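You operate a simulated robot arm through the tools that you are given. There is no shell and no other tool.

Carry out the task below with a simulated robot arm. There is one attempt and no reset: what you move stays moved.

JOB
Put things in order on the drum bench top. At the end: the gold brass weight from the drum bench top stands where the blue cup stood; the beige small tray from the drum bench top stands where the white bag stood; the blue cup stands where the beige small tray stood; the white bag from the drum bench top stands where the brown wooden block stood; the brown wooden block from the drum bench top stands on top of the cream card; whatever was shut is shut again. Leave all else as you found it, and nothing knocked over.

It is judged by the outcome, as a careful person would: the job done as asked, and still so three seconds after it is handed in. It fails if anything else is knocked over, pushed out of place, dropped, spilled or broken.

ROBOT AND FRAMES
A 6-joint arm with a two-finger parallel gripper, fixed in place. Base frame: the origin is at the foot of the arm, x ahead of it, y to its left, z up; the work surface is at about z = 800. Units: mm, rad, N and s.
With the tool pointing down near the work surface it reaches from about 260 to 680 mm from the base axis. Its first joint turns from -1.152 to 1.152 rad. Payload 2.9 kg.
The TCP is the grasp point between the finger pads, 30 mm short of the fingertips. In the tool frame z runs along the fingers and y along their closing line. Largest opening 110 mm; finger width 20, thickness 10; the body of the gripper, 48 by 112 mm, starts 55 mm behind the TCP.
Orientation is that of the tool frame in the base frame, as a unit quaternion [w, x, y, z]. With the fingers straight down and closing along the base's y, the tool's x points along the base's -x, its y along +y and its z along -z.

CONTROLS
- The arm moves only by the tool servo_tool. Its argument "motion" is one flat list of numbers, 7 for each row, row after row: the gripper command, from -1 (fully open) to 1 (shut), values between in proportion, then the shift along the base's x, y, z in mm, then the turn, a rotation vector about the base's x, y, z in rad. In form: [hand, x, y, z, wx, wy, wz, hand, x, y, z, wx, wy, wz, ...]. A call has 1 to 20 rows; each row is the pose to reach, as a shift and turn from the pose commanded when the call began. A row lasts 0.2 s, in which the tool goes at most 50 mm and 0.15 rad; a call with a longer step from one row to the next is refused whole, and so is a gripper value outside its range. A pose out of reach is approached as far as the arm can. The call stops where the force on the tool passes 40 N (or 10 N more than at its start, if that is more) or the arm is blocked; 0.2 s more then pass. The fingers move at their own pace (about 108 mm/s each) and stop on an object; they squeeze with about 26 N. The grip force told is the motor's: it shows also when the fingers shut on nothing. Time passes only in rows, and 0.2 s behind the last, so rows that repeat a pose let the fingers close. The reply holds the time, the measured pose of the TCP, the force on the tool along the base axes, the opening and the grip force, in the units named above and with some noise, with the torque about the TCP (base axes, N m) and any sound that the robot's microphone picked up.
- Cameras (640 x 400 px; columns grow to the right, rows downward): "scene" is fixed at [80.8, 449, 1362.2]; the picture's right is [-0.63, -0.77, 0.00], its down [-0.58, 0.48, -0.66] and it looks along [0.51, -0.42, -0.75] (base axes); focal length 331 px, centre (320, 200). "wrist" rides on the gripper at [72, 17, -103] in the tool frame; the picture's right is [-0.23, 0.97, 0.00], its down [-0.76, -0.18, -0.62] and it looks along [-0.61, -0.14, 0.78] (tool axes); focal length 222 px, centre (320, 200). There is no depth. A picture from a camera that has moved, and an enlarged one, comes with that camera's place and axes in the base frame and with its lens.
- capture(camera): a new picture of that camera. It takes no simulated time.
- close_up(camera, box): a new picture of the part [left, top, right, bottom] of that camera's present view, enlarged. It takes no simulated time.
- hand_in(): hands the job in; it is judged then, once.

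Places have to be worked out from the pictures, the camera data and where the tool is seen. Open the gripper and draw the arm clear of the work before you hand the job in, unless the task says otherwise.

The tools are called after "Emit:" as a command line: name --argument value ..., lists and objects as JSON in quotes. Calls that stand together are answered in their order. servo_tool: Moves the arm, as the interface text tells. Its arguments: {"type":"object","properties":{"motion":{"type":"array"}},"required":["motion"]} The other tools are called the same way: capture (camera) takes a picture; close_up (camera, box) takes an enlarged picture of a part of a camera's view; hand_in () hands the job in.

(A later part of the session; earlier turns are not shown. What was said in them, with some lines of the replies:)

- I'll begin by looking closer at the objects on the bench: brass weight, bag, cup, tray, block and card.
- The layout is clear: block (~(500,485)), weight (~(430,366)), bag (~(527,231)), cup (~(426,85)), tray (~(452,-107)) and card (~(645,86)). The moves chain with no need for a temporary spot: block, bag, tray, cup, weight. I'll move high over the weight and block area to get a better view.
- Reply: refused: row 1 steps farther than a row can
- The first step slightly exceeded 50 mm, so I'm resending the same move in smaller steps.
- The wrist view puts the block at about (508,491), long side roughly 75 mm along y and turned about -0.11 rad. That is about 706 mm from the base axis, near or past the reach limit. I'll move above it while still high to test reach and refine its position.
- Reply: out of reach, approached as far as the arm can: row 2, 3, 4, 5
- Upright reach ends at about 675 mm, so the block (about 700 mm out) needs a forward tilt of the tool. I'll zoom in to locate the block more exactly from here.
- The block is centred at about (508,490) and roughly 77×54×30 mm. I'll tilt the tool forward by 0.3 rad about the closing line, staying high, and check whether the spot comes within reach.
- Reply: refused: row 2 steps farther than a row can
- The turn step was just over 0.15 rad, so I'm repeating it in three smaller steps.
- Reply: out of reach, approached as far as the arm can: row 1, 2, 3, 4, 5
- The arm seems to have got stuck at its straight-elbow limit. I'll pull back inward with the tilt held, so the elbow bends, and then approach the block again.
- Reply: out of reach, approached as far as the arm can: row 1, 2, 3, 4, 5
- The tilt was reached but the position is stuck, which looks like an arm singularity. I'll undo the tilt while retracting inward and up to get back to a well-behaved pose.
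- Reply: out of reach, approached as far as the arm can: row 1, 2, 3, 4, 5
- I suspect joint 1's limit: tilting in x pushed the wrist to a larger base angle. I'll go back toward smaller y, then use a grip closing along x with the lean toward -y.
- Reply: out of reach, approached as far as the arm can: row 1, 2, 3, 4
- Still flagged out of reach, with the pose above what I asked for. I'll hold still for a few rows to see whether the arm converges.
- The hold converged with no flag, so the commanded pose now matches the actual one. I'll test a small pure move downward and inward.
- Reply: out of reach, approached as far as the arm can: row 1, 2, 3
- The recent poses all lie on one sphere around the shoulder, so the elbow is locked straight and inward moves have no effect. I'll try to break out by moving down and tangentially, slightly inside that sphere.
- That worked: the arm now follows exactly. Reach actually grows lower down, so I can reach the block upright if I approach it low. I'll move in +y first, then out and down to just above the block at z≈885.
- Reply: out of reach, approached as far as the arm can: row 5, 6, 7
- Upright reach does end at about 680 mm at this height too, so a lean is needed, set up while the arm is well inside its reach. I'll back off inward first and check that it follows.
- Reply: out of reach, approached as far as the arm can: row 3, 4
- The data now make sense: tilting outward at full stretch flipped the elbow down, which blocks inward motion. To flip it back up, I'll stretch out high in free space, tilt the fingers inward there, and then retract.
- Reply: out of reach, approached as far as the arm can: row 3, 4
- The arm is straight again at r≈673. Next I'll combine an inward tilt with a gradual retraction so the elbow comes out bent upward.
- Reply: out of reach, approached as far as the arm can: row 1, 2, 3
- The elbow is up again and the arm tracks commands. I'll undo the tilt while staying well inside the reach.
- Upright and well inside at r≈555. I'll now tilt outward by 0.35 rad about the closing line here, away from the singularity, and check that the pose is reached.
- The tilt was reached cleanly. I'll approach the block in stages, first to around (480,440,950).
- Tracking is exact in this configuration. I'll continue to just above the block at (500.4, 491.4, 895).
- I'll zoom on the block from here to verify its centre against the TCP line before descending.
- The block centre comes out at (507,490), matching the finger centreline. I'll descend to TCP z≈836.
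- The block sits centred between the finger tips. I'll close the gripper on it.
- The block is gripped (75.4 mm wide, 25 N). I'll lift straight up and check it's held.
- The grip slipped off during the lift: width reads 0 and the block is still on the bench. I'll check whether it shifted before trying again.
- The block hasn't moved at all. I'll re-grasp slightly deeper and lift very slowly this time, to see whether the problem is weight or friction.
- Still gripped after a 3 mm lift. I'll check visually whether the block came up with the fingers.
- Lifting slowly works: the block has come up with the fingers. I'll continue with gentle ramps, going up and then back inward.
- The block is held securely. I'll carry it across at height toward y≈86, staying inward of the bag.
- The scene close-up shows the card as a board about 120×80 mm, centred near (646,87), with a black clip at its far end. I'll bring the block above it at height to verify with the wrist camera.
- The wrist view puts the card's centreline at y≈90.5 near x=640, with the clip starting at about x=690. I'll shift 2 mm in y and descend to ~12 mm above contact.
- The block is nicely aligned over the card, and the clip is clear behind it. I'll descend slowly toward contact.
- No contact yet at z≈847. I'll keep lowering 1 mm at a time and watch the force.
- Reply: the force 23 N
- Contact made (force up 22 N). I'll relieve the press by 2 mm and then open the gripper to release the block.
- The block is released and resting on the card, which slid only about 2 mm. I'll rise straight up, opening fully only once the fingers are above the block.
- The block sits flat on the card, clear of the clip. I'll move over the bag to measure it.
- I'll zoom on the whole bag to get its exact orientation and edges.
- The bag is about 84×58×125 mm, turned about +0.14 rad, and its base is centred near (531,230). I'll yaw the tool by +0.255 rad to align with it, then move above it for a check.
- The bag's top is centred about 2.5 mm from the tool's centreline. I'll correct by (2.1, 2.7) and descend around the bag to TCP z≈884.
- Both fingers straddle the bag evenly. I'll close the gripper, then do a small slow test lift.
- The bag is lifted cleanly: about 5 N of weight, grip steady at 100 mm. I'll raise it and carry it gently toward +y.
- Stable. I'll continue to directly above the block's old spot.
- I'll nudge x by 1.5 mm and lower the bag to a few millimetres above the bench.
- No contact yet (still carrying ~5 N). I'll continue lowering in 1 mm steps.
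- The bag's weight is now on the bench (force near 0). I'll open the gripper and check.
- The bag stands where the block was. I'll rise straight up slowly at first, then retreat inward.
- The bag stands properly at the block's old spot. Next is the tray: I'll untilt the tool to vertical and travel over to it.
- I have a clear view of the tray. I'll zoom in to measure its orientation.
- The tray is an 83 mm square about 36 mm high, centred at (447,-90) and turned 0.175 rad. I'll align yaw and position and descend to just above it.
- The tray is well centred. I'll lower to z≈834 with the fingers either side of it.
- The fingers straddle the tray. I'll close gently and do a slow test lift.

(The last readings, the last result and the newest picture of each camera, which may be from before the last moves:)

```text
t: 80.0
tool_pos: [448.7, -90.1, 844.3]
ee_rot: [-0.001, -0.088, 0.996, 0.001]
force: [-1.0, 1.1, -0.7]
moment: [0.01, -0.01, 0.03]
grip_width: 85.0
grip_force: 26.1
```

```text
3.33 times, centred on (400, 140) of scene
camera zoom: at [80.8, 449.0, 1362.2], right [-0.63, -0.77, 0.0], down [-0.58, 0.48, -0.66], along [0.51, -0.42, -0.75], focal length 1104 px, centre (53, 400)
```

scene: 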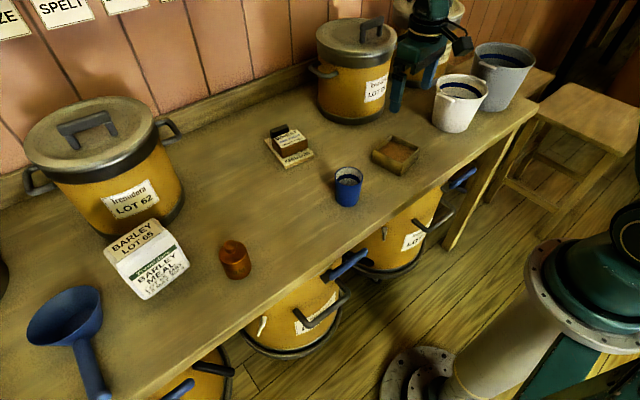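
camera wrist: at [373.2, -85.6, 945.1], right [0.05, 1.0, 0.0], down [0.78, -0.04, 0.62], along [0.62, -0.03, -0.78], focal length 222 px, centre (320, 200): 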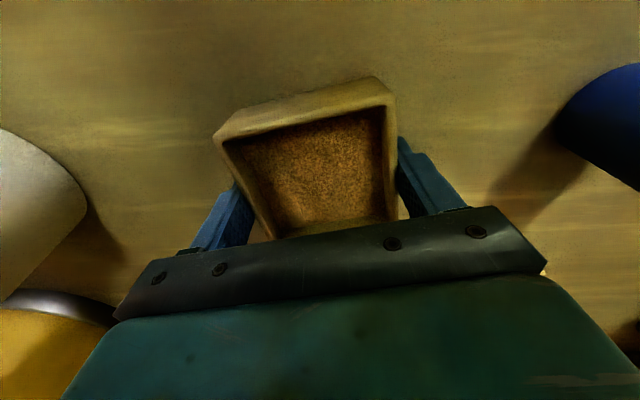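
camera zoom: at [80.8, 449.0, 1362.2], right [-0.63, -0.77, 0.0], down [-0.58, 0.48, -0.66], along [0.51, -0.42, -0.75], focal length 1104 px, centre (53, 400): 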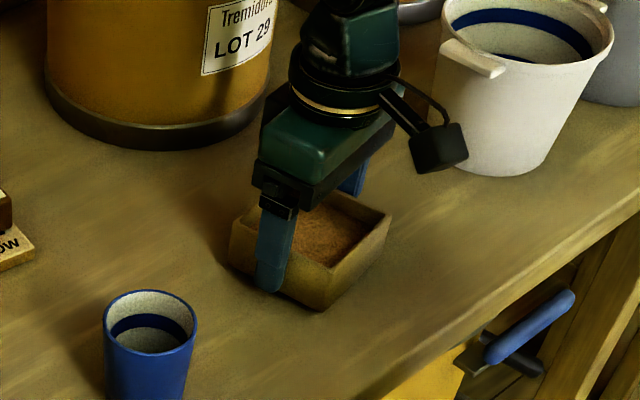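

The tray is held level (85 mm grip). I'll lift it well above the cup's height and start carrying it smoothly toward the bag's old spot.

Emit:
servo_tool --motion '[1, 0, 0, 3, 0, 0, 0, 1, 0, 0, 9, 0, 0, 0, 1, 0, 0, 18, 0, 0, 0, 1, 0, 0, 30, 0, 0, 0, 1, 0, 0, 43, 0, 0, 0, 1, 0, 0, 56, 0, 0, 0, 1, 0, 0, 70, 0, 0, 0, 1, 1, 2, 84, 0, 0, 0, 1, 2, 8, 97, 0, 0, 0, 1, 4, 17, 107, 0, 0, 0, 1, 7, 29, 114, 0, 0, 0, 1, 11, 43, 117, 0, 0, 0, 1, 15, 59, 118, 0, 0, 0, 1, 19, 76, 118, 0, 0, 0, 1, 24, 93, 118, 0, 0, 0, 1, 28, 109, 118, 0, 0, 0, 1, 31, 122, 118, 0, 0, 0, 1, 34, 131, 118, 0, 0, 0, 1, 35, 136, 118, 0, 0, 0, 1, 36, 138, 118, 0, 0, 0]'

Emit:
capture --camera "wrist"

Emit:
capture --camera "scene"

```text
t: 84.2
tool_pos: [484.2, 48.0, 961.1]
ee_rot: [-0.001, -0.089, 0.996, 0.0]
force: [0.1, -0.6, -0.9]
moment: [0.02, 0.02, 0.03]
grip_width: 84.8
grip_force: 25.9
```

```text
taken
camera wrist: at [409.4, 52.5, 1063.0], right [0.05, 1.0, 0.0], down [0.78, -0.04, 0.62], along [0.62, -0.03, -0.78], focal length 222 px, centre (320, 200)
```

wrist: 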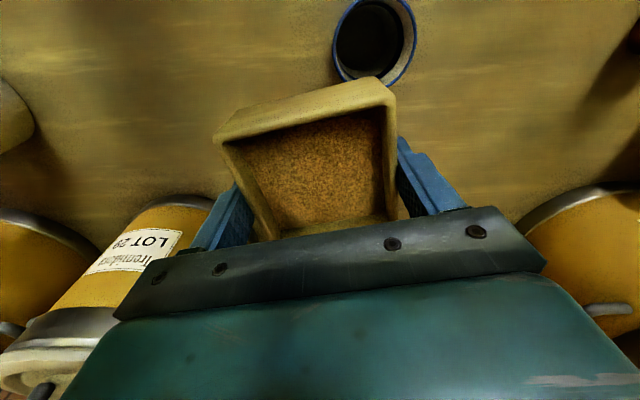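

```text
taken
```

scene: 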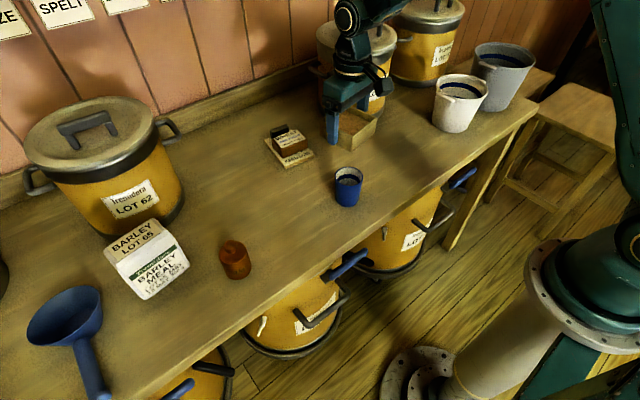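

Steady. I'll continue to above (531, 230.5).

Emit:
servo_tool --motion '[1, 0.5, 2, 0, 0, 0, 0, 1, 2, 8, 0, 0, 0, 0, 1, 4.7, 18, 0, 0, 0, 0, 1, 8, 31, 0, 0, 0, 0, 1, 12, 46, 0, 0, 0, 0, 1, 16, 62, 0, 0, 0, 0, 1, 20.5, 79, 0, 0, 0, 0, 1, 25, 96, 0, 0, 0, 0, 1, 29.4, 113, 0, 0, 0, 0, 1, 33.6, 129, 0, 0, 0, 0, 1, 37.5, 144, 0, 0, 0, 0, 1, 41, 157, 0, 0, 0, 0, 1, 43.5, 167, 0, 0, 0, 0, 1, 45.5, 175, 0, 0, 0, 0, 1, 47, 180, -3, 0, 0, 0, 1, 47.6, 182.5, -9, 0, 0, 0, 1, 47.6, 182.5, -17, 0, 0, 0, 1, 47.6, 182.5, -25, 0, 0, 0, 1, 47.6, 182.5, -30, 0, 0, 0, 1, 47.6, 182.5, -32, 0, 0, 0]'

Emit:
capture --camera "wrist"

Emit:
capture --camera "scene"

```text
t: 88.4
tool_pos: [533.4, 229.9, 928.2]
ee_rot: [0.0, -0.088, 0.996, 0.0]
force: [0.3, -0.1, -2.4]
moment: [0.02, -0.01, 0.01]
grip_width: 84.9
grip_force: 25.6
```

```text
taken
camera wrist: at [457.7, 235.0, 1030.5], right [0.05, 1.0, 0.0], down [0.78, -0.04, 0.62], along [0.62, -0.03, -0.78], focal length 222 px, centre (320, 200)
```

wrist: 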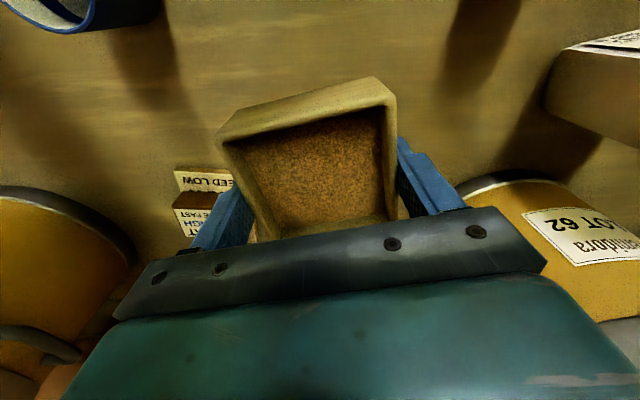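

```text
taken
```

scene: 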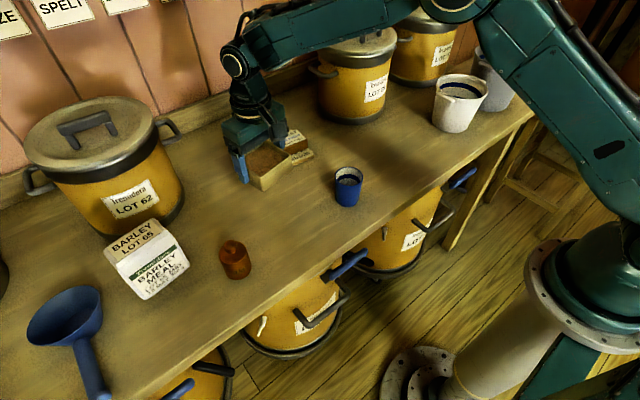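

Positioned correctly over the bag's old spot. I'll lower the tray to just above the bench.

Emit:
servo_tool --motion '[1, 0, 0, -3, 0, 0, 0, 1, 0, 0, -9, 0, 0, 0, 1, 0, 0, -18, 0, 0, 0, 1, 0, 0, -30, 0, 0, 0, 1, 0, 0, -43, 0, 0, 0, 1, 0, 0, -56, 0, 0, 0, 1, 0, 0, -67, 0, 0, 0, 1, 0, 0, -76, 0, 0, 0, 1, 0, 0, -82, 0, 0, 0, 1, 0, 0, -86, 0, 0, 0, 1, 0, 0, -88.5, 0, 0, 0, 1, 0, 0, -89.5, 0, 0, 0, 1, 0, 0, -89.5, 0, 0, 0]'

Emit:
servo_tool --motion '[1, 0, 0, -1, 0, 0, 0, 1, 0, 0, -2, 0, 0, 0, 1, 0, 0, -2, 0, 0, 0]'

Emit:
servo_tool --motion '[1, 0, 0, -1, 0, 0, 0, 1, 0, 0, -1, 0, 0, 0]'

```text
t: 91.2
tool_pos: [531.7, 230.9, 839.3]
ee_rot: [0.0, -0.088, 0.996, 0.001]
force: [-0.4, 0.2, -1.0]
moment: [-0.02, 0.01, 0.02]
grip_width: 84.9
grip_force: 26.1
```

```text
t: 92.0
tool_pos: [532.5, 230.8, 837.6]
ee_rot: [0.0, -0.088, 0.996, 0.001]
force: [0.8, 0.1, -0.2]
moment: [-0.01, 0.01, -0.02]
grip_width: 84.5
grip_force: 26.2
```

```text
t: 92.6
tool_pos: [532.2, 229.9, 835.9]
ee_rot: [0.0, -0.089, 0.996, 0.001]
force: [0.0, 1.2, -1.0]
moment: [-0.01, 0.02, 0.03]
grip_width: 85.1
grip_force: 26.7
```

Just about at bench level with no contact yet, so I'll take two more 1 mm steps.

Emit:
servo_tool --motion '[1, 0, 0, -1, 0, 0, 0, 1, 0, 0, -1, 0, 0, 0]'

Emit:
servo_tool --motion '[1, 0, 0, -0.7, 0, 0, 0, 1, 0, 0, -0.7, 0, 0, 0]'

```text
t: 93.2
tool_pos: [533.0, 230.2, 835.0]
ee_rot: [-0.001, -0.087, 0.996, 0.001]
force: [-0.1, 0.7, -1.8]
moment: [-0.01, -0.04, 0.04]
grip_width: 84.8
grip_force: 26.3
```

```text
t: 93.8
tool_pos: [532.0, 230.7, 833.9]
ee_rot: [0.001, -0.088, 0.996, 0.001]
force: [0.1, -0.1, -1.1]
moment: [-0.02, -0.01, -0.02]
grip_width: 84.9
grip_force: 25.9
```

Emit:
servo_tool --motion '[1, 0, 0, -0.7, 0, 0, 0, 1, 0, 0, -0.7, 0, 0, 0]'

Emit:
close_up --camera "scene" --box '[210, 110, 340, 210]'

```text
t: 94.4
tool_pos: [532.6, 230.7, 833.9]
ee_rot: [0.0, -0.087, 0.996, 0.001]
force: [-1.9, -0.9, 4.0]
moment: [-0.25, 0.03, -0.09]
grip_width: 84.8
grip_force: 26.5
```

```text
4.00 times, centred on (275, 160) of scene
camera zoom: at [80.7, 449.0, 1362.2], right [-0.63, -0.77, 0.0], down [-0.58, 0.48, -0.66], along [0.51, -0.42, -0.75], focal length 1325 px, centre (500, 360)
```

zoom: 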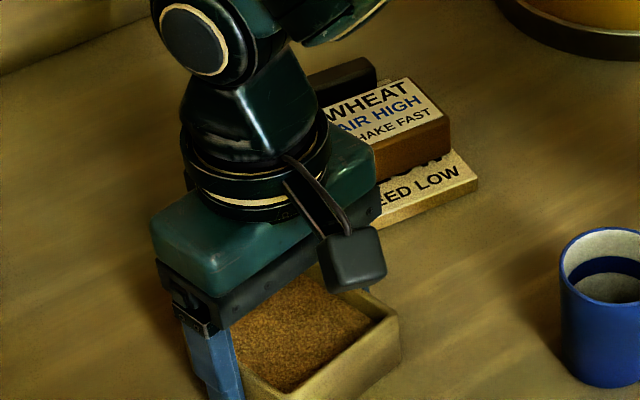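

Contact detected (+4 N). I'll release by opening partway, then rise straight up.

Emit:
servo_tool --motion '[-0.6, 0, 0, 0, 0, 0, 0, -0.8, 0, 0, 0, 0, 0, 0, -0.9, 0, 0, 0, 0, 0, 0, -0.9, 0, 0, 5, 0, 0, 0, -0.9, 0, 0, 15, 0, 0, 0, -0.9, 0, 0, 30, 0, 0, 0, -1, 0, 0, 55, 0, 0, 0, -1, 0, 0, 90, 0, 0, 0, -1, 0, 0, 130, 0, 0, 0, -1, 0, 0, 160, 0, 0, 0, -1, 0, 0, 160, 0, 0, 0]'

Emit:
capture --camera "wrist"

Emit:
capture --camera "scene"

```text
t: 96.8
tool_pos: [530.6, 230.7, 993.5]
ee_rot: [0.0, -0.088, 0.996, 0.001]
force: [-0.6, 0.3, 0.4]
moment: [-0.01, 0.0, -0.01]
grip_width: 110.1
grip_force: 0.1
```

```text
taken
camera wrist: at [456.3, 234.4, 1096.0], right [0.05, 1.0, 0.0], down [0.78, -0.04, 0.62], along [0.62, -0.03, -0.78], focal length 222 px, centre (320, 200)
```

wrist: 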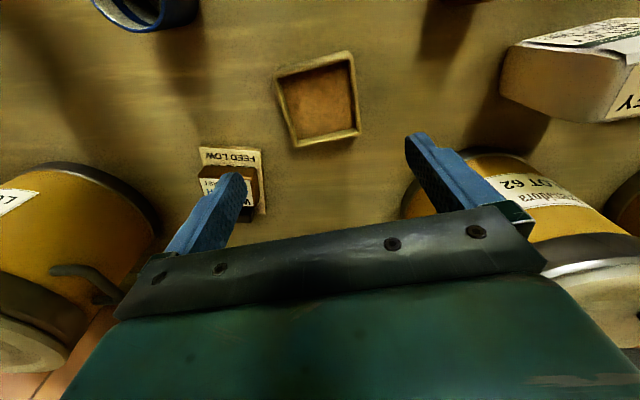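

```text
taken
```

scene: 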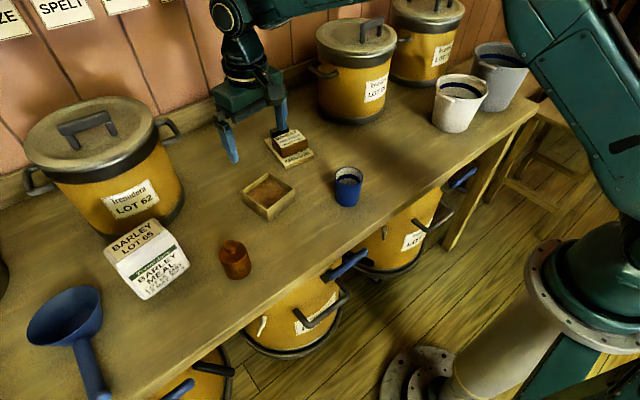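

The tray now stands where the bag was. Next is the cup; I'll move above it to measure.

Emit:
servo_tool --motion '[-1, -21, -29, 2, 0, 0, 0, -1, -42, -57, 4, 0, 0, 0, -1, -63, -86, 6, 0, 0, 0, -1, -84, -114, 6.5, 0, 0, 0, -1, -104.6, -142.7, 6.5, 0, 0, 0, -1, -104.6, -142.7, 6.5, 0, 0, 0]'

Emit:
capture --camera "wrist"

Emit:
close_up --camera "wrist" --box '[256, 30, 384, 150]'

Emit:
close_up --camera "scene" --box '[320, 120, 440, 220]'

```text
t: 98.2
tool_pos: [427.1, 86.8, 999.8]
ee_rot: [-0.001, -0.089, 0.996, 0.001]
force: [0.5, -0.4, -1.1]
moment: [-0.04, 0.0, 0.0]
grip_width: 110.0
grip_force: 0.0
```

```text
taken
camera wrist: at [351.6, 91.7, 1101.8], right [0.05, 1.0, 0.0], down [0.78, -0.04, 0.62], along [0.62, -0.03, -0.78], focal length 222 px, centre (320, 200)
```

wrist: 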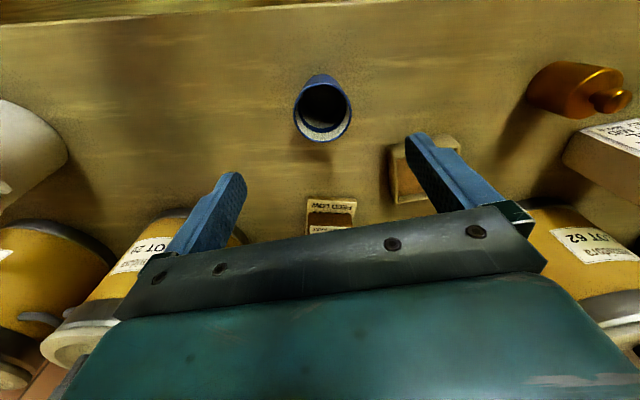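

```text
3.33 times, centred on (320, 90) of wrist
camera zoom: at [351.6, 91.7, 1101.8], right [0.05, 1.0, 0.0], down [0.78, -0.04, 0.62], along [0.62, -0.03, -0.78], focal length 740 px, centre (320, 567)
```

zoom: 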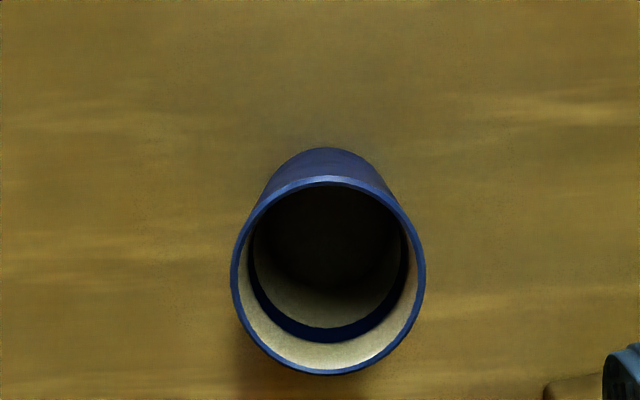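

```text
4.00 times, centred on (380, 170) of scene
camera zoom: at [80.8, 449.0, 1362.2], right [-0.63, -0.77, 0.0], down [-0.58, 0.48, -0.66], along [0.51, -0.42, -0.75], focal length 1325 px, centre (80, 320)
```

zoom: 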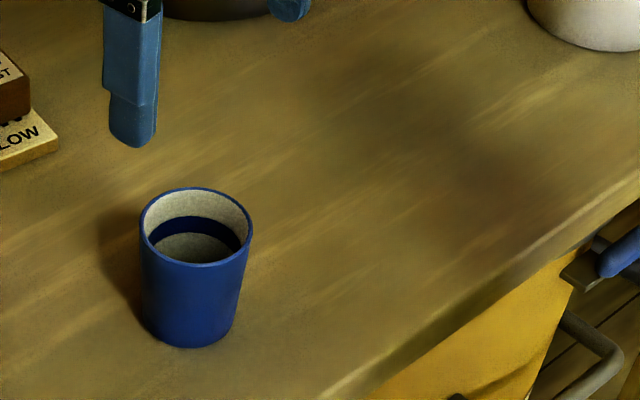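

The cup's rim is centred at about (422–424, 90) at z≈877, with a 59 mm diameter. I'll correct by (-1.5, +2.5) and descend to TCP z≈860.

Emit:
servo_tool --motion '[-1, -1.5, 2.5, -30, 0, 0, 0, -1, -1.5, 2.5, -65, 0, 0, 0, -1, -1.5, 2.5, -95, 0, 0, 0, -1, -1.5, 2.5, -120, 0, 0, 0, -1, -1.5, 2.5, -134, 0, 0, 0, -1, -1.5, 2.5, -140, 0, 0, 0, -1, -1.5, 2.5, -140, 0, 0, 0]'

Emit:
capture --camera "wrist"

Emit:
close_up --camera "scene" --box '[290, 110, 410, 220]'

```text
t: 99.8
tool_pos: [426.7, 90.7, 859.8]
ee_rot: [0.001, -0.088, 0.996, 0.001]
force: [0.1, 0.2, 1.1]
moment: [0.0, -0.04, 0.01]
grip_width: 109.9
grip_force: 0.0
```

```text
taken
camera wrist: at [351.5, 95.1, 962.1], right [0.05, 1.0, 0.0], down [0.78, -0.04, 0.62], along [0.62, -0.03, -0.78], focal length 222 px, centre (320, 200)
```

wrist: 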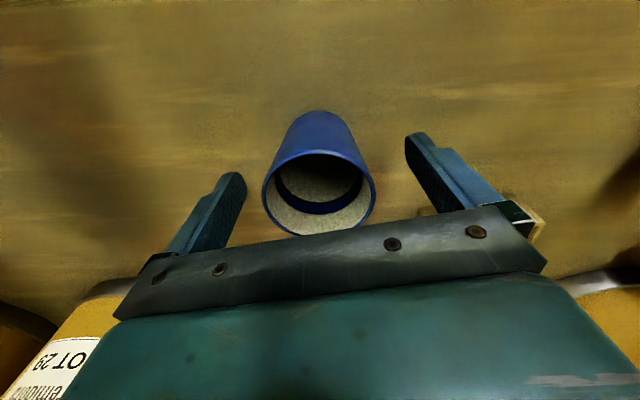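

```text
3.64 times, centred on (350, 165) of scene
camera zoom: at [80.8, 449.0, 1362.2], right [-0.63, -0.77, 0.0], down [-0.58, 0.48, -0.66], along [0.51, -0.42, -0.75], focal length 1205 px, centre (211, 327)
```

zoom: 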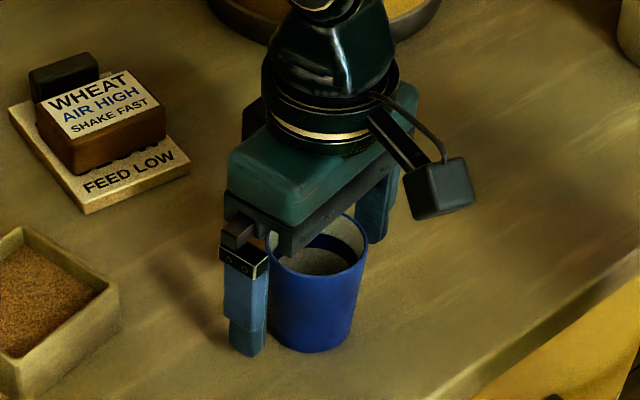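

Cup centred between the fingers. I'll close gradually, then slow test-lift.

Emit:
servo_tool --motion '[-0.6, 0, 0, 0, 0, 0, 0, -0.3, 0, 0, 0, 0, 0, 0, -0.15, 0, 0, 0, 0, 0, 0, 0, 0, 0, 0, 0, 0, 0, 1, 0, 0, 0, 0, 0, 0, 1, 0, 0, 0, 0, 0, 0, 1, 0, 0, 0, 0, 0, 0]'

Emit:
servo_tool --motion '[1, 0, 0, 1, 0, 0, 0, 1, 0, 0, 2, 0, 0, 0, 1, 0, 0, 4, 0, 0, 0, 1, 0, 0, 6, 0, 0, 0, 1, 0, 0, 8, 0, 0, 0, 1, 0, 0, 8, 0, 0, 0]'

Emit:
capture --camera "wrist"

Emit:
close_up --camera "scene" --box '[290, 110, 410, 220]'

```text
t: 101.4
tool_pos: [426.8, 90.7, 859.7]
ee_rot: [-0.001, -0.088, 0.996, 0.0]
force: [0.3, -1.0, 2.1]
moment: [0.02, 0.0, -0.01]
grip_width: 58.4
grip_force: 25.5
```

```text
t: 102.8
tool_pos: [425.3, 89.9, 868.5]
ee_rot: [-0.001, -0.089, 0.996, 0.001]
force: [-0.3, 0.8, -1.2]
moment: [-0.01, 0.0, -0.01]
grip_width: 58.5
grip_force: 25.9
```

```text
taken
camera wrist: at [351.0, 94.7, 970.3], right [0.05, 1.0, 0.0], down [0.78, -0.04, 0.62], along [0.62, -0.03, -0.78], focal length 222 px, centre (320, 200)
```

wrist: 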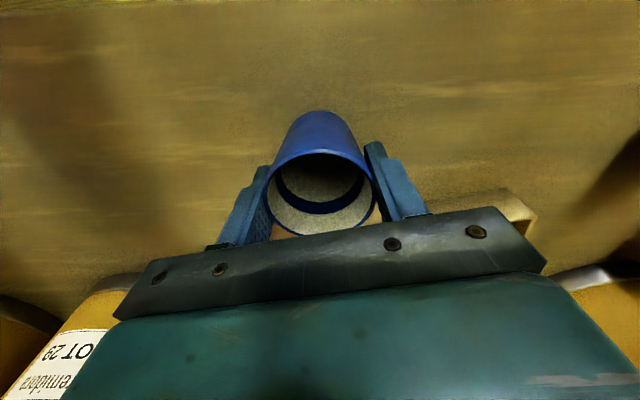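

```text
3.64 times, centred on (350, 165) of scene
camera zoom: at [80.8, 449.0, 1362.2], right [-0.63, -0.77, 0.0], down [-0.58, 0.48, -0.66], along [0.51, -0.42, -0.75], focal length 1205 px, centre (211, 327)
```

zoom: 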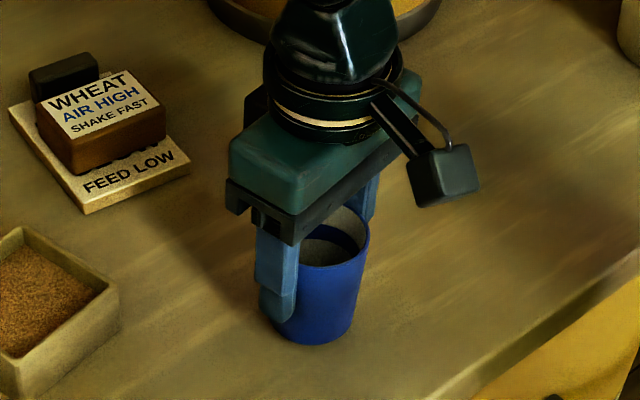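

The cup is held and upright. I'll lift it further and carry it to the tray's old spot at (447,-90).

Emit:
servo_tool --motion '[1, 0, 0, 3, 0, 0, 0, 1, 0, 0, 9, 0, 0, 0, 1, 0, 0, 18, 0, 0, 0, 1, 0, -2, 29, 0, 0, 0, 1, 1, -8, 40, 0, 0, 0, 1, 2, -18, 49, 0, 0, 0, 1, 4, -31, 55, 0, 0, 0, 1, 6, -46, 58, 0, 0, 0, 1, 8, -62, 60, 0, 0, 0, 1, 10, -79, 60, 0, 0, 0, 1, 12, -96, 60, 0, 0, 0, 1, 14, -113, 60, 0, 0, 0, 1, 16, -129, 60, 0, 0, 0, 1, 18, -144, 60, 0, 0, 0, 1, 20, -157, 60, 0, 0, 0, 1, 21.5, -167, 60, 0, 0, 0, 1, 22.5, -174, 60, 0, 0, 0, 1, 22.8, -178.5, 60, 0, 0, 0, 1, 22.8, -180.2, 60, 0, 0, 0, 1, 22.8, -180.2, 60, 0, 0, 0]'

Emit:
capture --camera "wrist"

Emit:
capture --camera "scene"

```text
t: 107.0
tool_pos: [449.4, -90.0, 927.8]
ee_rot: [0.0, -0.088, 0.996, 0.001]
force: [0.1, 0.0, 0.3]
moment: [0.01, 0.0, 0.0]
grip_width: 58.5
grip_force: 25.7
```

```text
taken
camera wrist: at [373.9, -85.4, 1030.6], right [0.05, 1.0, 0.0], down [0.78, -0.04, 0.62], along [0.62, -0.03, -0.78], focal length 222 px, centre (320, 200)
```

wrist: 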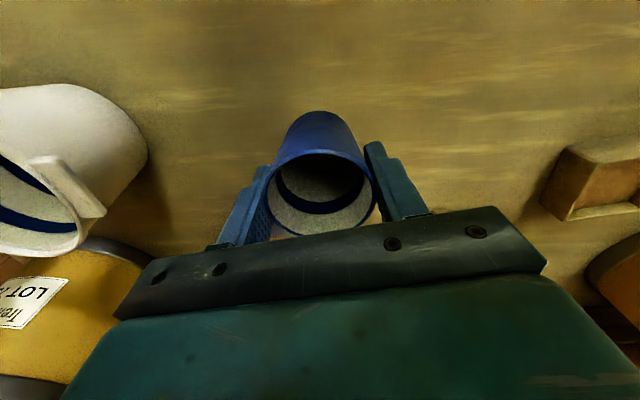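

```text
taken
```

scene: 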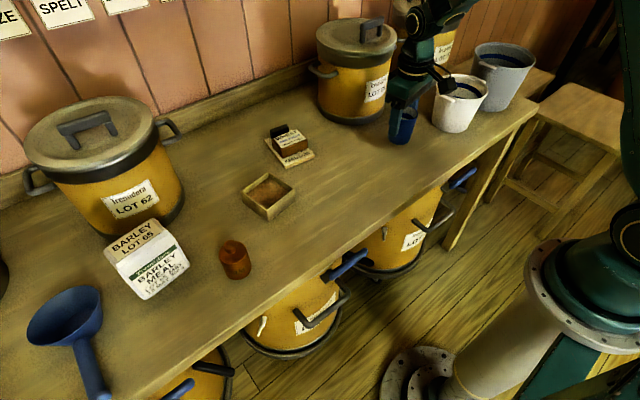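

Above the tray's old spot at (448,-89.5). I'll lower the cup to just above the bench, then by small steps.

Emit:
servo_tool --motion '[1, 0, 0, -3, 0, 0, 0, 1, 0, 0, -9, 0, 0, 0, 1, 0, 0, -18, 0, 0, 0, 1, 0, 0, -30, 0, 0, 0, 1, 0, 0, -42, 0, 0, 0, 1, 0, 0, -52, 0, 0, 0, 1, 0, 0, -59, 0, 0, 0, 1, 0, 0, -63, 0, 0, 0, 1, 0, 0, -65, 0, 0, 0, 1, 0, 0, -65, 0, 0, 0]'

Emit:
servo_tool --motion '[1, 0, 0, -1, 0, 0, 0, 1, 0, 0, -1.5, 0, 0, 0, 1, 0, 0, -1.5, 0, 0, 0]'

Emit:
servo_tool --motion '[1, 0, 0, -0.8, 0, 0, 0, 1, 0, 0, -0.8, 0, 0, 0]'

```text
t: 109.2
tool_pos: [448.9, -89.0, 863.2]
ee_rot: [-0.001, -0.088, 0.996, 0.001]
force: [0.5, 0.1, -0.4]
moment: [-0.03, 0.01, 0.0]
grip_width: 59.0
grip_force: 26.1
```

```text
t: 110.0
tool_pos: [448.5, -89.5, 861.9]
ee_rot: [0.0, -0.088, 0.996, 0.0]
force: [0.3, -0.1, -0.4]
moment: [-0.02, 0.03, 0.04]
grip_width: 58.9
grip_force: 25.9
```

```text
t: 110.6
tool_pos: [448.8, -90.0, 860.9]
ee_rot: [0.0, -0.088, 0.996, 0.001]
force: [0.0, 0.2, -0.2]
moment: [0.04, -0.01, 0.01]
grip_width: 58.7
grip_force: 26.0
```

No contact yet; continuing in sub-millimetre steps.

Emit:
servo_tool --motion '[1, 0, 0, -0.8, 0, 0, 0, 1, 0, 0, -0.8, 0, 0, 0]'

Emit:
servo_tool --motion '[1, 0, 0, -0.8, 0, 0, 0, 1, 0, 0, -0.8, 0, 0, 0]'

```text
t: 111.2
tool_pos: [448.7, -89.9, 859.7]
ee_rot: [0.0, -0.087, 0.996, 0.001]
force: [0.4, 0.6, 0.1]
moment: [-0.02, 0.02, -0.02]
grip_width: 58.5
grip_force: 25.9
```

```text
t: 111.8
tool_pos: [447.9, -90.1, 859.4]
ee_rot: [0.001, -0.087, 0.996, 0.001]
force: [-2.1, -0.1, 8.2]
moment: [0.15, 0.15, 0.02]
grip_width: 58.7
grip_force: 25.9
```

Contact at +8 N. I'll relieve half a millimetre, open, and rise clear.

Emit:
servo_tool --motion '[1, 0, 0, 0.5, 0, 0, 0, -0.2, 0, 0, 0.5, 0, 0, 0, -0.5, 0, 0, 0.5, 0, 0, 0, -1, 0, 0, 0.5, 0, 0, 0, -1, 0, 0, 0.5, 0, 0, 0, -1, 0, 0, 10, 0, 0, 0, -1, 0, 0, 30, 0, 0, 0, -1, 0, 0, 60, 0, 0, 0, -1, 0, 0, 100, 0, 0, 0, -1, 0, 0, 140, 0, 0, 0, -1, 0, 0, 140, 0, 0, 0]'

Emit:
capture --camera "wrist"

Emit:
capture --camera "scene"

```text
t: 114.2
tool_pos: [448.7, -90.2, 1000.3]
ee_rot: [-0.001, -0.088, 0.996, 0.001]
force: [-0.5, -0.4, 0.5]
moment: [0.03, 0.01, 0.0]
grip_width: 110.1
grip_force: 0.0
```

```text
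taken
camera wrist: at [373.0, -85.9, 1101.3], right [0.05, 1.0, 0.0], down [0.78, -0.04, 0.62], along [0.62, -0.03, -0.78], focal length 222 px, centre (320, 200)
```

wrist: 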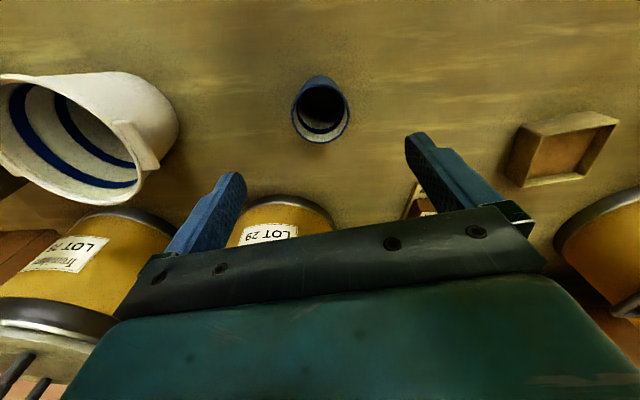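

```text
taken
```

scene: 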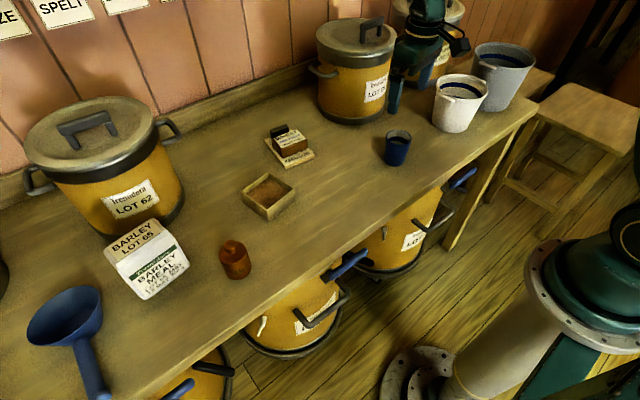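

The cup stands at the tray's old spot. Last is the brass weight; I'll travel over to it.

Emit:
servo_tool --motion '[-1, -2, 40, 0, 0, 0, 0, -1, -4, 82, 0, 0, 0, 0, -1, -6, 124, 0, 0, 0, 0, -1, -8, 166, 0, 0, 0, 0, -1, -10, 208, 0, 0, 0, 0, -1, -12, 250, 0, 0, 0, 0, -1, -14, 292, 0, 0, 0, 0, -1, -15, 334, 0, 0, 0, 0, -1, -17, 376, 0, 0, 0, 0, -1, -18, 418, 0, 0, 0, 0, -1, -19, 456, 0, 0, 0, 0, -1, -19, 456, 0, 0, 0, 0]'

Emit:
capture --camera "wrist"

Emit:
close_up --camera "wrist" --box '[256, 40, 384, 160]'

Emit:
close_up --camera "scene" --box '[200, 210, 280, 300]'

```text
t: 116.8
tool_pos: [431.1, 367.3, 999.0]
ee_rot: [0.0, -0.089, 0.996, 0.001]
force: [-0.1, -0.5, 0.5]
moment: [0.01, 0.03, 0.01]
grip_width: 109.7
grip_force: 0.0
```

```text
taken
camera wrist: at [355.0, 371.8, 1101.5], right [0.05, 1.0, 0.0], down [0.78, -0.04, 0.62], along [0.62, -0.03, -0.78], focal length 222 px, centre (320, 200)
```

wrist: 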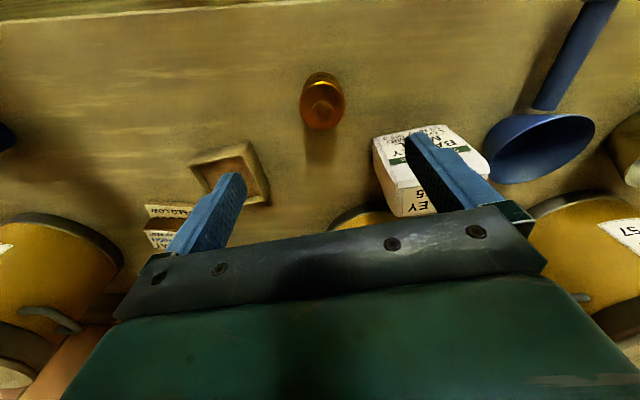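

```text
3.33 times, centred on (320, 100) of wrist
camera zoom: at [355.0, 371.8, 1101.5], right [0.05, 1.0, 0.0], down [0.78, -0.04, 0.62], along [0.62, -0.03, -0.78], focal length 740 px, centre (320, 533)
```

zoom: 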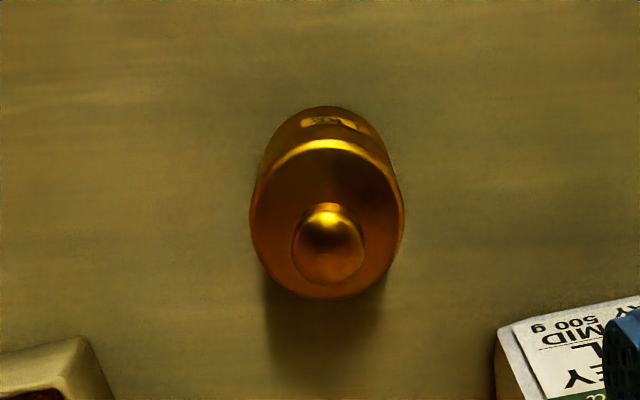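

```text
4.44 times, centred on (240, 255) of scene
camera zoom: at [80.8, 449.1, 1362.2], right [-0.63, -0.77, 0.0], down [-0.58, 0.48, -0.66], along [0.51, -0.42, -0.75], focal length 1472 px, centre (676, -44)
```

zoom: 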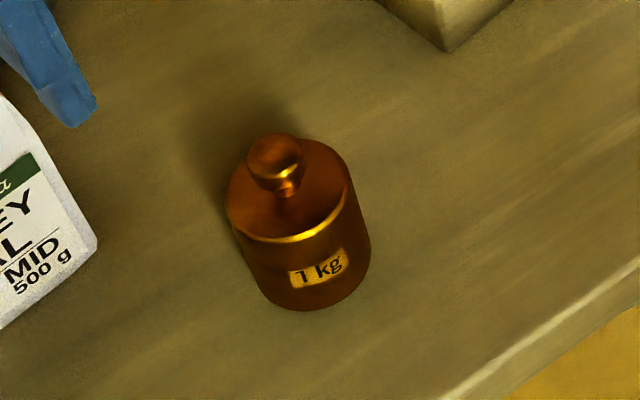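

The weight's body is 50 mm in diameter, centred at about (424.5, 370), with its top at z≈856 and the knob top near 890. I'll correct by (-4.4, +2.2) and descend to TCP z≈849, so the gripper body clears the knob.

Emit:
servo_tool --motion '[-1, -4.4, 2.2, -30, 0, 0, 0, -1, -4.4, 2.2, -65, 0, 0, 0, -1, -4.4, 2.2, -95, 0, 0, 0, -1, -4.4, 2.2, -120, 0, 0, 0, -1, -4.4, 2.2, -138, 0, 0, 0, -1, -4.4, 2.2, -148, 0, 0, 0, -1, -4.4, 2.2, -150.5, 0, 0, 0, -1, -4.4, 2.2, -150.5, 0, 0, 0]'

Emit:
capture --camera "wrist"

Emit:
close_up --camera "scene" --box '[160, 180, 300, 310]'

```text
t: 118.6
tool_pos: [425.2, 368.1, 848.7]
ee_rot: [0.0, -0.088, 0.996, 0.001]
force: [0.0, 1.2, 0.0]
moment: [0.03, 0.0, 0.03]
grip_width: 110.1
grip_force: 0.0
```

```text
taken
camera wrist: at [350.7, 372.5, 950.6], right [0.05, 1.0, 0.0], down [0.78, -0.04, 0.62], along [0.62, -0.03, -0.78], focal length 222 px, centre (320, 200)
```

wrist: 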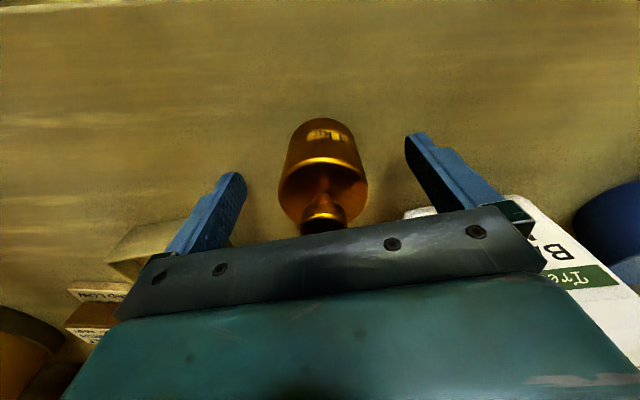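

```text
3.08 times, centred on (230, 245) of scene
camera zoom: at [80.8, 449.0, 1362.2], right [-0.63, -0.77, 0.0], down [-0.58, 0.48, -0.66], along [0.51, -0.42, -0.75], focal length 1019 px, centre (597, 62)
```

zoom: 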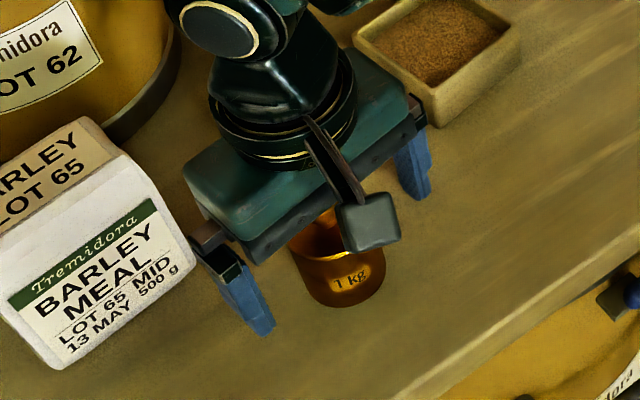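

The weight is between the fingers. I'll close gradually and then test-lift slowly.

Emit:
servo_tool --motion '[-0.6, 0, 0, 0, 0, 0, 0, -0.3, 0, 0, 0, 0, 0, 0, 0, 0, 0, 0, 0, 0, 0, 0.15, 0, 0, 0, 0, 0, 0, 1, 0, 0, 0, 0, 0, 0, 1, 0, 0, 0, 0, 0, 0, 1, 0, 0, 0, 0, 0, 0]'

Emit:
servo_tool --motion '[1, 0, 0, 1, 0, 0, 0, 1, 0, 0, 2, 0, 0, 0, 1, 0, 0, 3, 0, 0, 0, 1, 0, 0, 5, 0, 0, 0, 1, 0, 0, 7, 0, 0, 0, 1, 0, 0, 7, 0, 0, 0]'

Emit:
capture --camera "wrist"

Emit:
close_up --camera "scene" --box '[160, 180, 300, 310]'

```text
t: 120.2
tool_pos: [425.0, 367.0, 847.9]
ee_rot: [0.001, -0.089, 0.996, 0.003]
force: [-1.3, 3.7, 1.4]
moment: [-0.04, -0.07, 0.02]
grip_width: 49.6
grip_force: 25.7
```

```text
t: 121.6
tool_pos: [425.3, 367.4, 855.8]
ee_rot: [0.0, -0.088, 0.996, 0.0]
force: [0.2, 0.5, -9.7]
moment: [-0.03, 0.01, -0.01]
grip_width: 49.5
grip_force: 26.4
```

```text
taken
camera wrist: at [350.6, 372.5, 957.6], right [0.05, 1.0, 0.0], down [0.78, -0.04, 0.62], along [0.62, -0.03, -0.78], focal length 222 px, centre (320, 200)
```

wrist: 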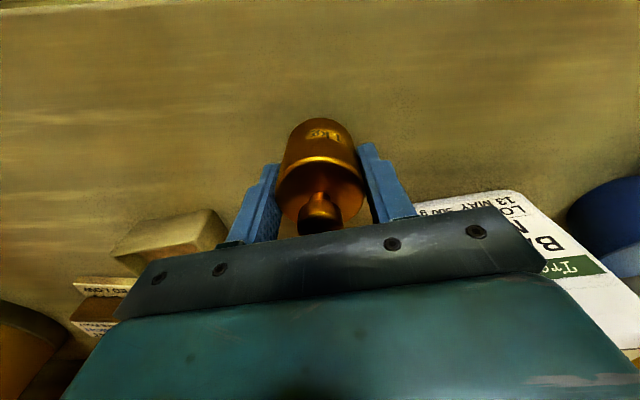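

```text
3.08 times, centred on (230, 245) of scene
camera zoom: at [80.9, 449.2, 1362.2], right [-0.63, -0.77, 0.0], down [-0.58, 0.48, -0.66], along [0.51, -0.42, -0.75], focal length 1019 px, centre (597, 62)
```

zoom: 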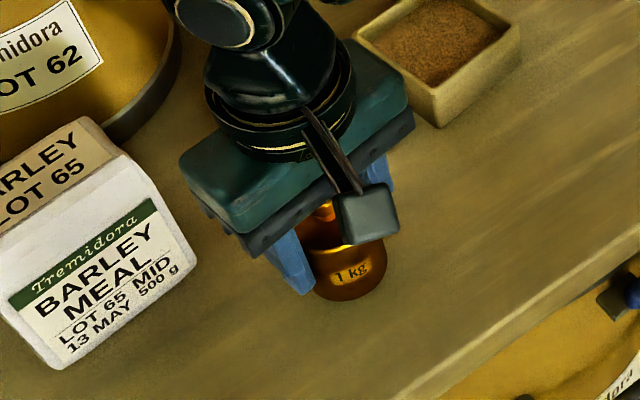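

The weight is firmly held (−9.7 N). I'll carry it low and slowly toward the cup's old spot at (424,90).

Emit:
servo_tool --motion '[1, 0, 0, 3, 0, 0, 0, 1, 0, 0, 9, 0, 0, 0, 1, 0, 0, 17, 0, 0, 0, 1, 0, 0, 27, 0, 0, 0, 1, 0, -2, 36, 0, 0, 0, 1, 0, -7, 42, 0, 0, 0, 1, 0, -15, 45, 0, 0, 0, 1, 0, -25, 46, 0, 0, 0, 1, 0, -37, 46, 0, 0, 0, 1, 0, -50, 46, 0, 0, 0, 1, 0, -64, 46, 0, 0, 0, 1, 0, -78, 46, 0, 0, 0, 1, 0, -92, 46, 0, 0, 0, 1, 0, -106, 46, 0, 0, 0, 1, 0, -119, 46, 0, 0, 0, 1, 0, -131, 46, 0, 0, 0, 1, 0, -141, 46, 0, 0, 0, 1, 0, -148, 46, 0, 0, 0, 1, 0, -152, 46, 0, 0, 0, 1, 0, -153, 46, 0, 0, 0]'

Emit:
servo_tool --motion '[1, 0, -2, 0, 0, 0, 0, 1, 0, -7, 0, 0, 0, 0, 1, 0, -15, 0, 0, 0, 0, 1, 0, -26, 0, 0, 0, 0, 1, 0, -38, 0, 0, 0, 0, 1, 0, -51, 0, 0, 0, 0, 1, 0, -64, 0, 0, 0, 0, 1, 0, -77, 0, 0, 0, 0, 1, 0, -89, 0, 0, 0, 0, 1, 0, -100, 0, 0, 0, 0, 1, 0, -109, 0, 0, 0, 0, 1, 0, -116, 0, 0, 0, 0, 1, 0, -121, 0, 0, 0, 0, 1, 0, -124, 0, 0, 0, 0, 1, 0, -125, 0, 0, 0, 0, 1, 0, -125, 0, 0, 0, 0]'

Emit:
capture --camera "wrist"

Emit:
capture --camera "scene"

```text
t: 125.8
tool_pos: [426.2, 215.3, 901.6]
ee_rot: [0.001, -0.088, 0.996, 0.0]
force: [0.0, -0.8, -9.4]
moment: [-0.02, 0.03, -0.02]
grip_width: 49.7
grip_force: 26.2
```

```text
t: 129.2
tool_pos: [425.6, 89.9, 901.8]
ee_rot: [-0.001, -0.089, 0.996, 0.001]
force: [0.2, 0.1, -10.0]
moment: [-0.02, 0.0, -0.01]
grip_width: 49.7
grip_force: 25.8
```

```text
taken
camera wrist: at [350.5, 94.8, 1003.9], right [0.05, 1.0, 0.0], down [0.78, -0.04, 0.62], along [0.62, -0.03, -0.78], focal length 222 px, centre (320, 200)
```

wrist: 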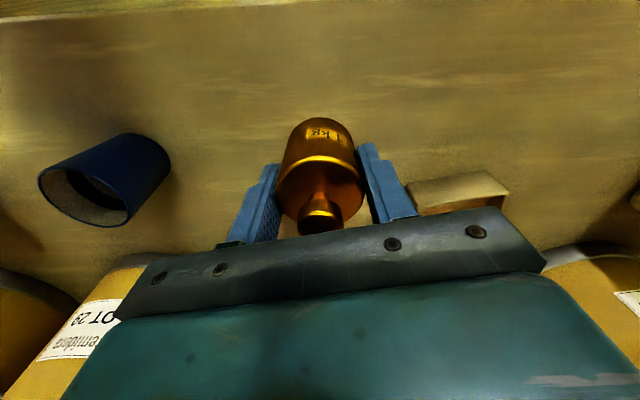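

```text
taken
```

scene: 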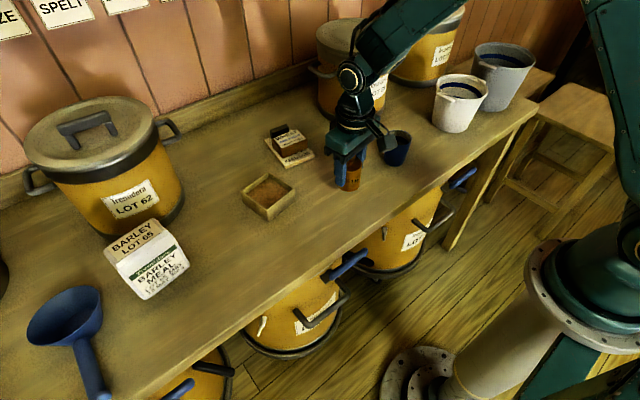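

Above the cup's old spot at (424.4, 90.8). I'll lower the weight to just above the bench, then by small steps.

Emit:
servo_tool --motion '[1, 0, -0.5, -3, 0, 0, 0, 1, 0, -0.5, -9, 0, 0, 0, 1, 0, -0.5, -17, 0, 0, 0, 1, 0, -0.5, -26, 0, 0, 0, 1, 0, -0.5, -35, 0, 0, 0, 1, 0, -0.5, -42, 0, 0, 0, 1, 0, -0.5, -47, 0, 0, 0, 1, 0, -0.5, -50, 0, 0, 0, 1, 0, -0.5, -51, 0, 0, 0, 1, 0, -0.5, -51, 0, 0, 0]'

Emit:
servo_tool --motion '[1, 0, 0, -1, 0, 0, 0, 1, 0, 0, -1, 0, 0, 0]'

Emit:
servo_tool --motion '[1, 0, 0, -0.8, 0, 0, 0, 1, 0, 0, -0.8, 0, 0, 0]'

```text
t: 131.4
tool_pos: [424.6, 90.2, 851.1]
ee_rot: [0.0, -0.088, 0.996, 0.0]
force: [-0.1, 0.0, -10.0]
moment: [-0.01, 0.02, 0.0]
grip_width: 49.7
grip_force: 25.7
```

```text
t: 132.0
tool_pos: [426.5, 90.3, 851.5]
ee_rot: [-0.001, -0.088, 0.996, 0.002]
force: [-4.2, -0.2, 1.9]
moment: [-0.21, 0.01, -0.05]
grip_width: 49.6
grip_force: 26.1
```

```text
t: 132.6
tool_pos: [425.9, 89.9, 850.1]
ee_rot: [0.001, -0.089, 0.996, 0.001]
force: [-8.3, -1.9, 18.9]
moment: [-0.05, 0.09, 0.18]
grip_width: 49.9
grip_force: 26.0
```

Contact made, pressing a bit at +19 N. I'll relieve 0.8 mm and then open gently.

Emit:
servo_tool --motion '[1, 0, 0, 0.8, 0, 0, 0, 1, 0, 0, 0.8, 0, 0, 0]'

Emit:
servo_tool --motion '[0.05, 0, 0, 0, 0, 0, 0, 0, 0, 0, 0, 0, 0, 0, -0.3, 0, 0, 0, 0, 0, 0, -0.7, 0, 0, 0, 0, 0, 0, -1, 0, 0, 0, 0, 0, 0, -1, 0, 0, 0, 0, 0, 0]'

Emit:
capture --camera "wrist"

Emit:
close_up --camera "scene" --box '[290, 110, 410, 220]'

```text
t: 133.2
tool_pos: [425.5, 89.4, 849.3]
ee_rot: [0.001, -0.088, 0.996, 0.002]
force: [-3.8, -1.7, 11.8]
moment: [0.02, -0.3, -0.03]
grip_width: 49.8
grip_force: 26.0
```

```text
t: 134.6
tool_pos: [425.0, 89.6, 851.5]
ee_rot: [0.001, -0.087, 0.996, 0.001]
force: [-0.2, 0.4, 0.0]
moment: [0.01, -0.01, 0.01]
grip_width: 109.9
grip_force: 0.1
```

```text
taken
camera wrist: at [350.7, 94.3, 952.1], right [0.05, 1.0, 0.0], down [0.78, -0.04, 0.62], along [0.62, -0.03, -0.78], focal length 222 px, centre (320, 200)
```

wrist: 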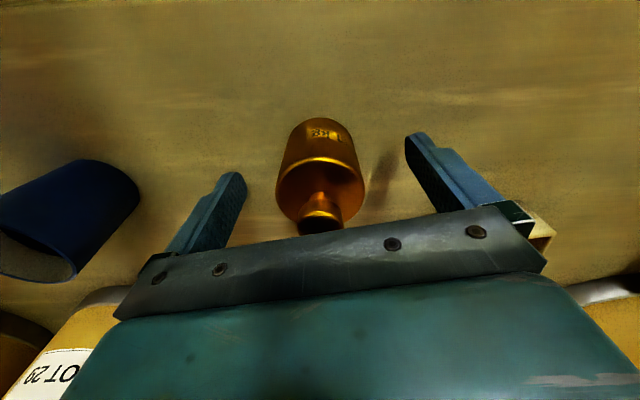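

```text
3.64 times, centred on (350, 165) of scene
camera zoom: at [80.8, 449.0, 1362.2], right [-0.63, -0.77, 0.0], down [-0.58, 0.48, -0.66], along [0.51, -0.42, -0.75], focal length 1205 px, centre (211, 327)
```

zoom: 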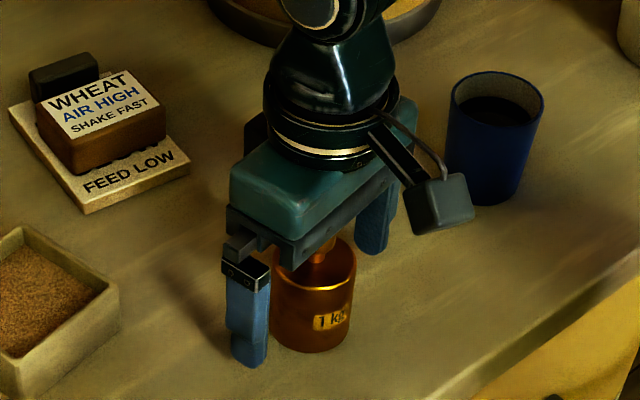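

Released and the weight is standing upright. I'll rise straight up well clear of everything.

Emit:
servo_tool --motion '[-1, 0, 0, 5, 0, 0, 0, -1, 0, 0, 18, 0, 0, 0, -1, 0, 0, 38, 0, 0, 0, -1, 0, 0, 65, 0, 0, 0, -1, 0, 0, 100, 0, 0, 0, -1, 0, 0, 140, 0, 0, 0, -1, -15, 10, 175, 0, 0, 0, -1, -40, 30, 205, 0, 0, 0, -1, -70, 55, 225, 0, 0, 0, -1, -98, 85, 225, 0, 0, 0, -1, -98, 85, 225, 0, 0, 0]'

Emit:
capture --camera "scene"

Emit:
capture --camera "wrist"

```text
t: 137.0
tool_pos: [326.7, 176.4, 1075.7]
ee_rot: [-0.001, -0.088, 0.996, 0.001]
force: [0.4, 0.1, 0.1]
moment: [-0.01, 0.0, 0.02]
grip_width: 110.1
grip_force: 0.0
```

```text
taken
```

scene: 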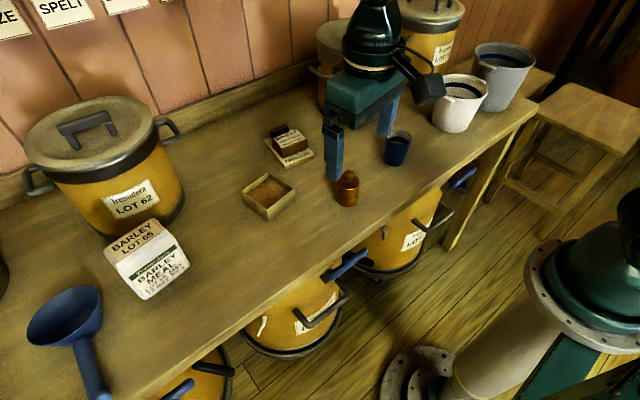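

```text
taken
camera wrist: at [251.4, 179.6, 1177.8], right [0.05, 1.0, 0.0], down [0.78, -0.04, 0.62], along [0.62, -0.03, -0.78], focal length 222 px, centre (320, 200)
```

wrist: 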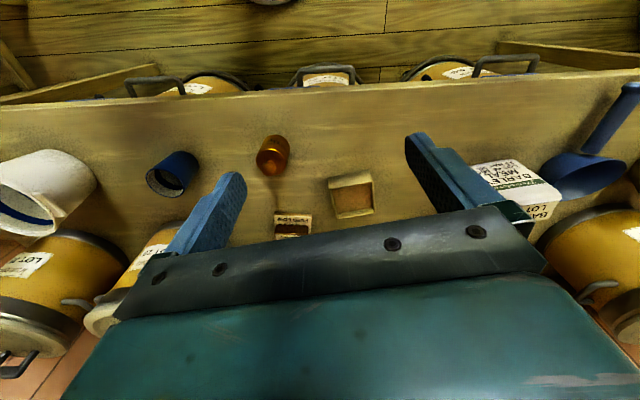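

Everything appears in place. One last close-up check of the card, block and weight before handing in.

Emit:
close_up --camera "scene" --box '[230, 110, 390, 210]'

Emit:
close_up --camera "scene" --box '[80, 190, 260, 312]'

```text
4.00 times, centred on (310, 160) of scene
camera zoom: at [80.7, 449.1, 1362.2], right [-0.63, -0.77, 0.0], down [-0.58, 0.48, -0.66], along [0.51, -0.42, -0.75], focal length 1325 px, centre (360, 360)
```

zoom: 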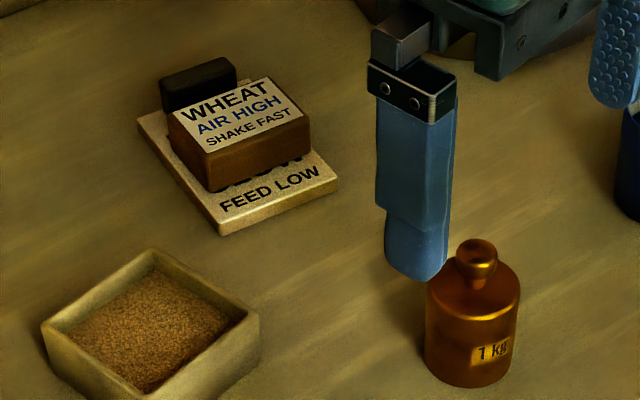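

```text
3.28 times, centred on (170, 251) of scene
camera zoom: at [80.7, 449.1, 1362.2], right [-0.63, -0.77, 0.0], down [-0.58, 0.48, -0.66], along [0.51, -0.42, -0.75], focal length 1086 px, centre (812, 33)
```

zoom: 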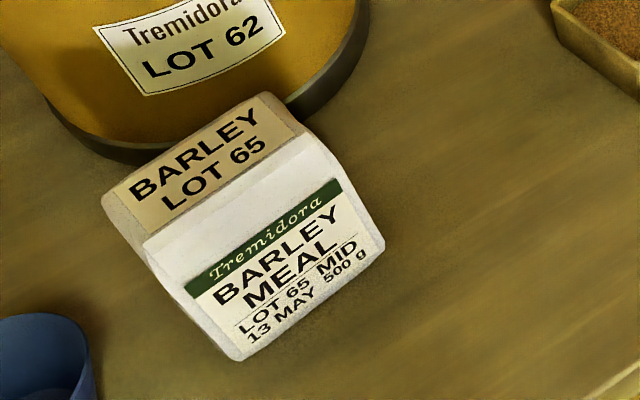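

All five objects stand where they were asked to, nothing is knocked over, and the gripper is open and clear. I'm handing the job in.

Emit:
hand_in

```text
The job is handed in.
```

All five objects are at their assigned spots, standing upright, and the job is handed in. I don't have the verdict.

| Object | Now stands | Position (x, y in mm) |
|---|---|---|
| Brown wooden block | on the cream card, clear of the black clip | about (640, 91) |
| White bag | where the block stood | about (507, 490) |
| Beige small tray | where the bag stood | about (531, 231) |
| Blue cup | where the tray stood | about (447, -90) |
| Gold brass weight | where the cup stood | about (424, 90) |

Positions are worked out from the camera views, so allow a few millimetres either way.

- **Card nudge:** pressing the block down slid the cream card about 2.5 mm. I left it there.
- **Block slip:** my first grip on the block slipped off as I lifted. The block didn't move, and the second, slower lift held.
- **Nothing opened:** I opened nothing, so there was nothing to shut again. No grain spilled from the tray that I could see in the pictures.

The arm finished with the gripper open, back near its starting pose and well above the bench.
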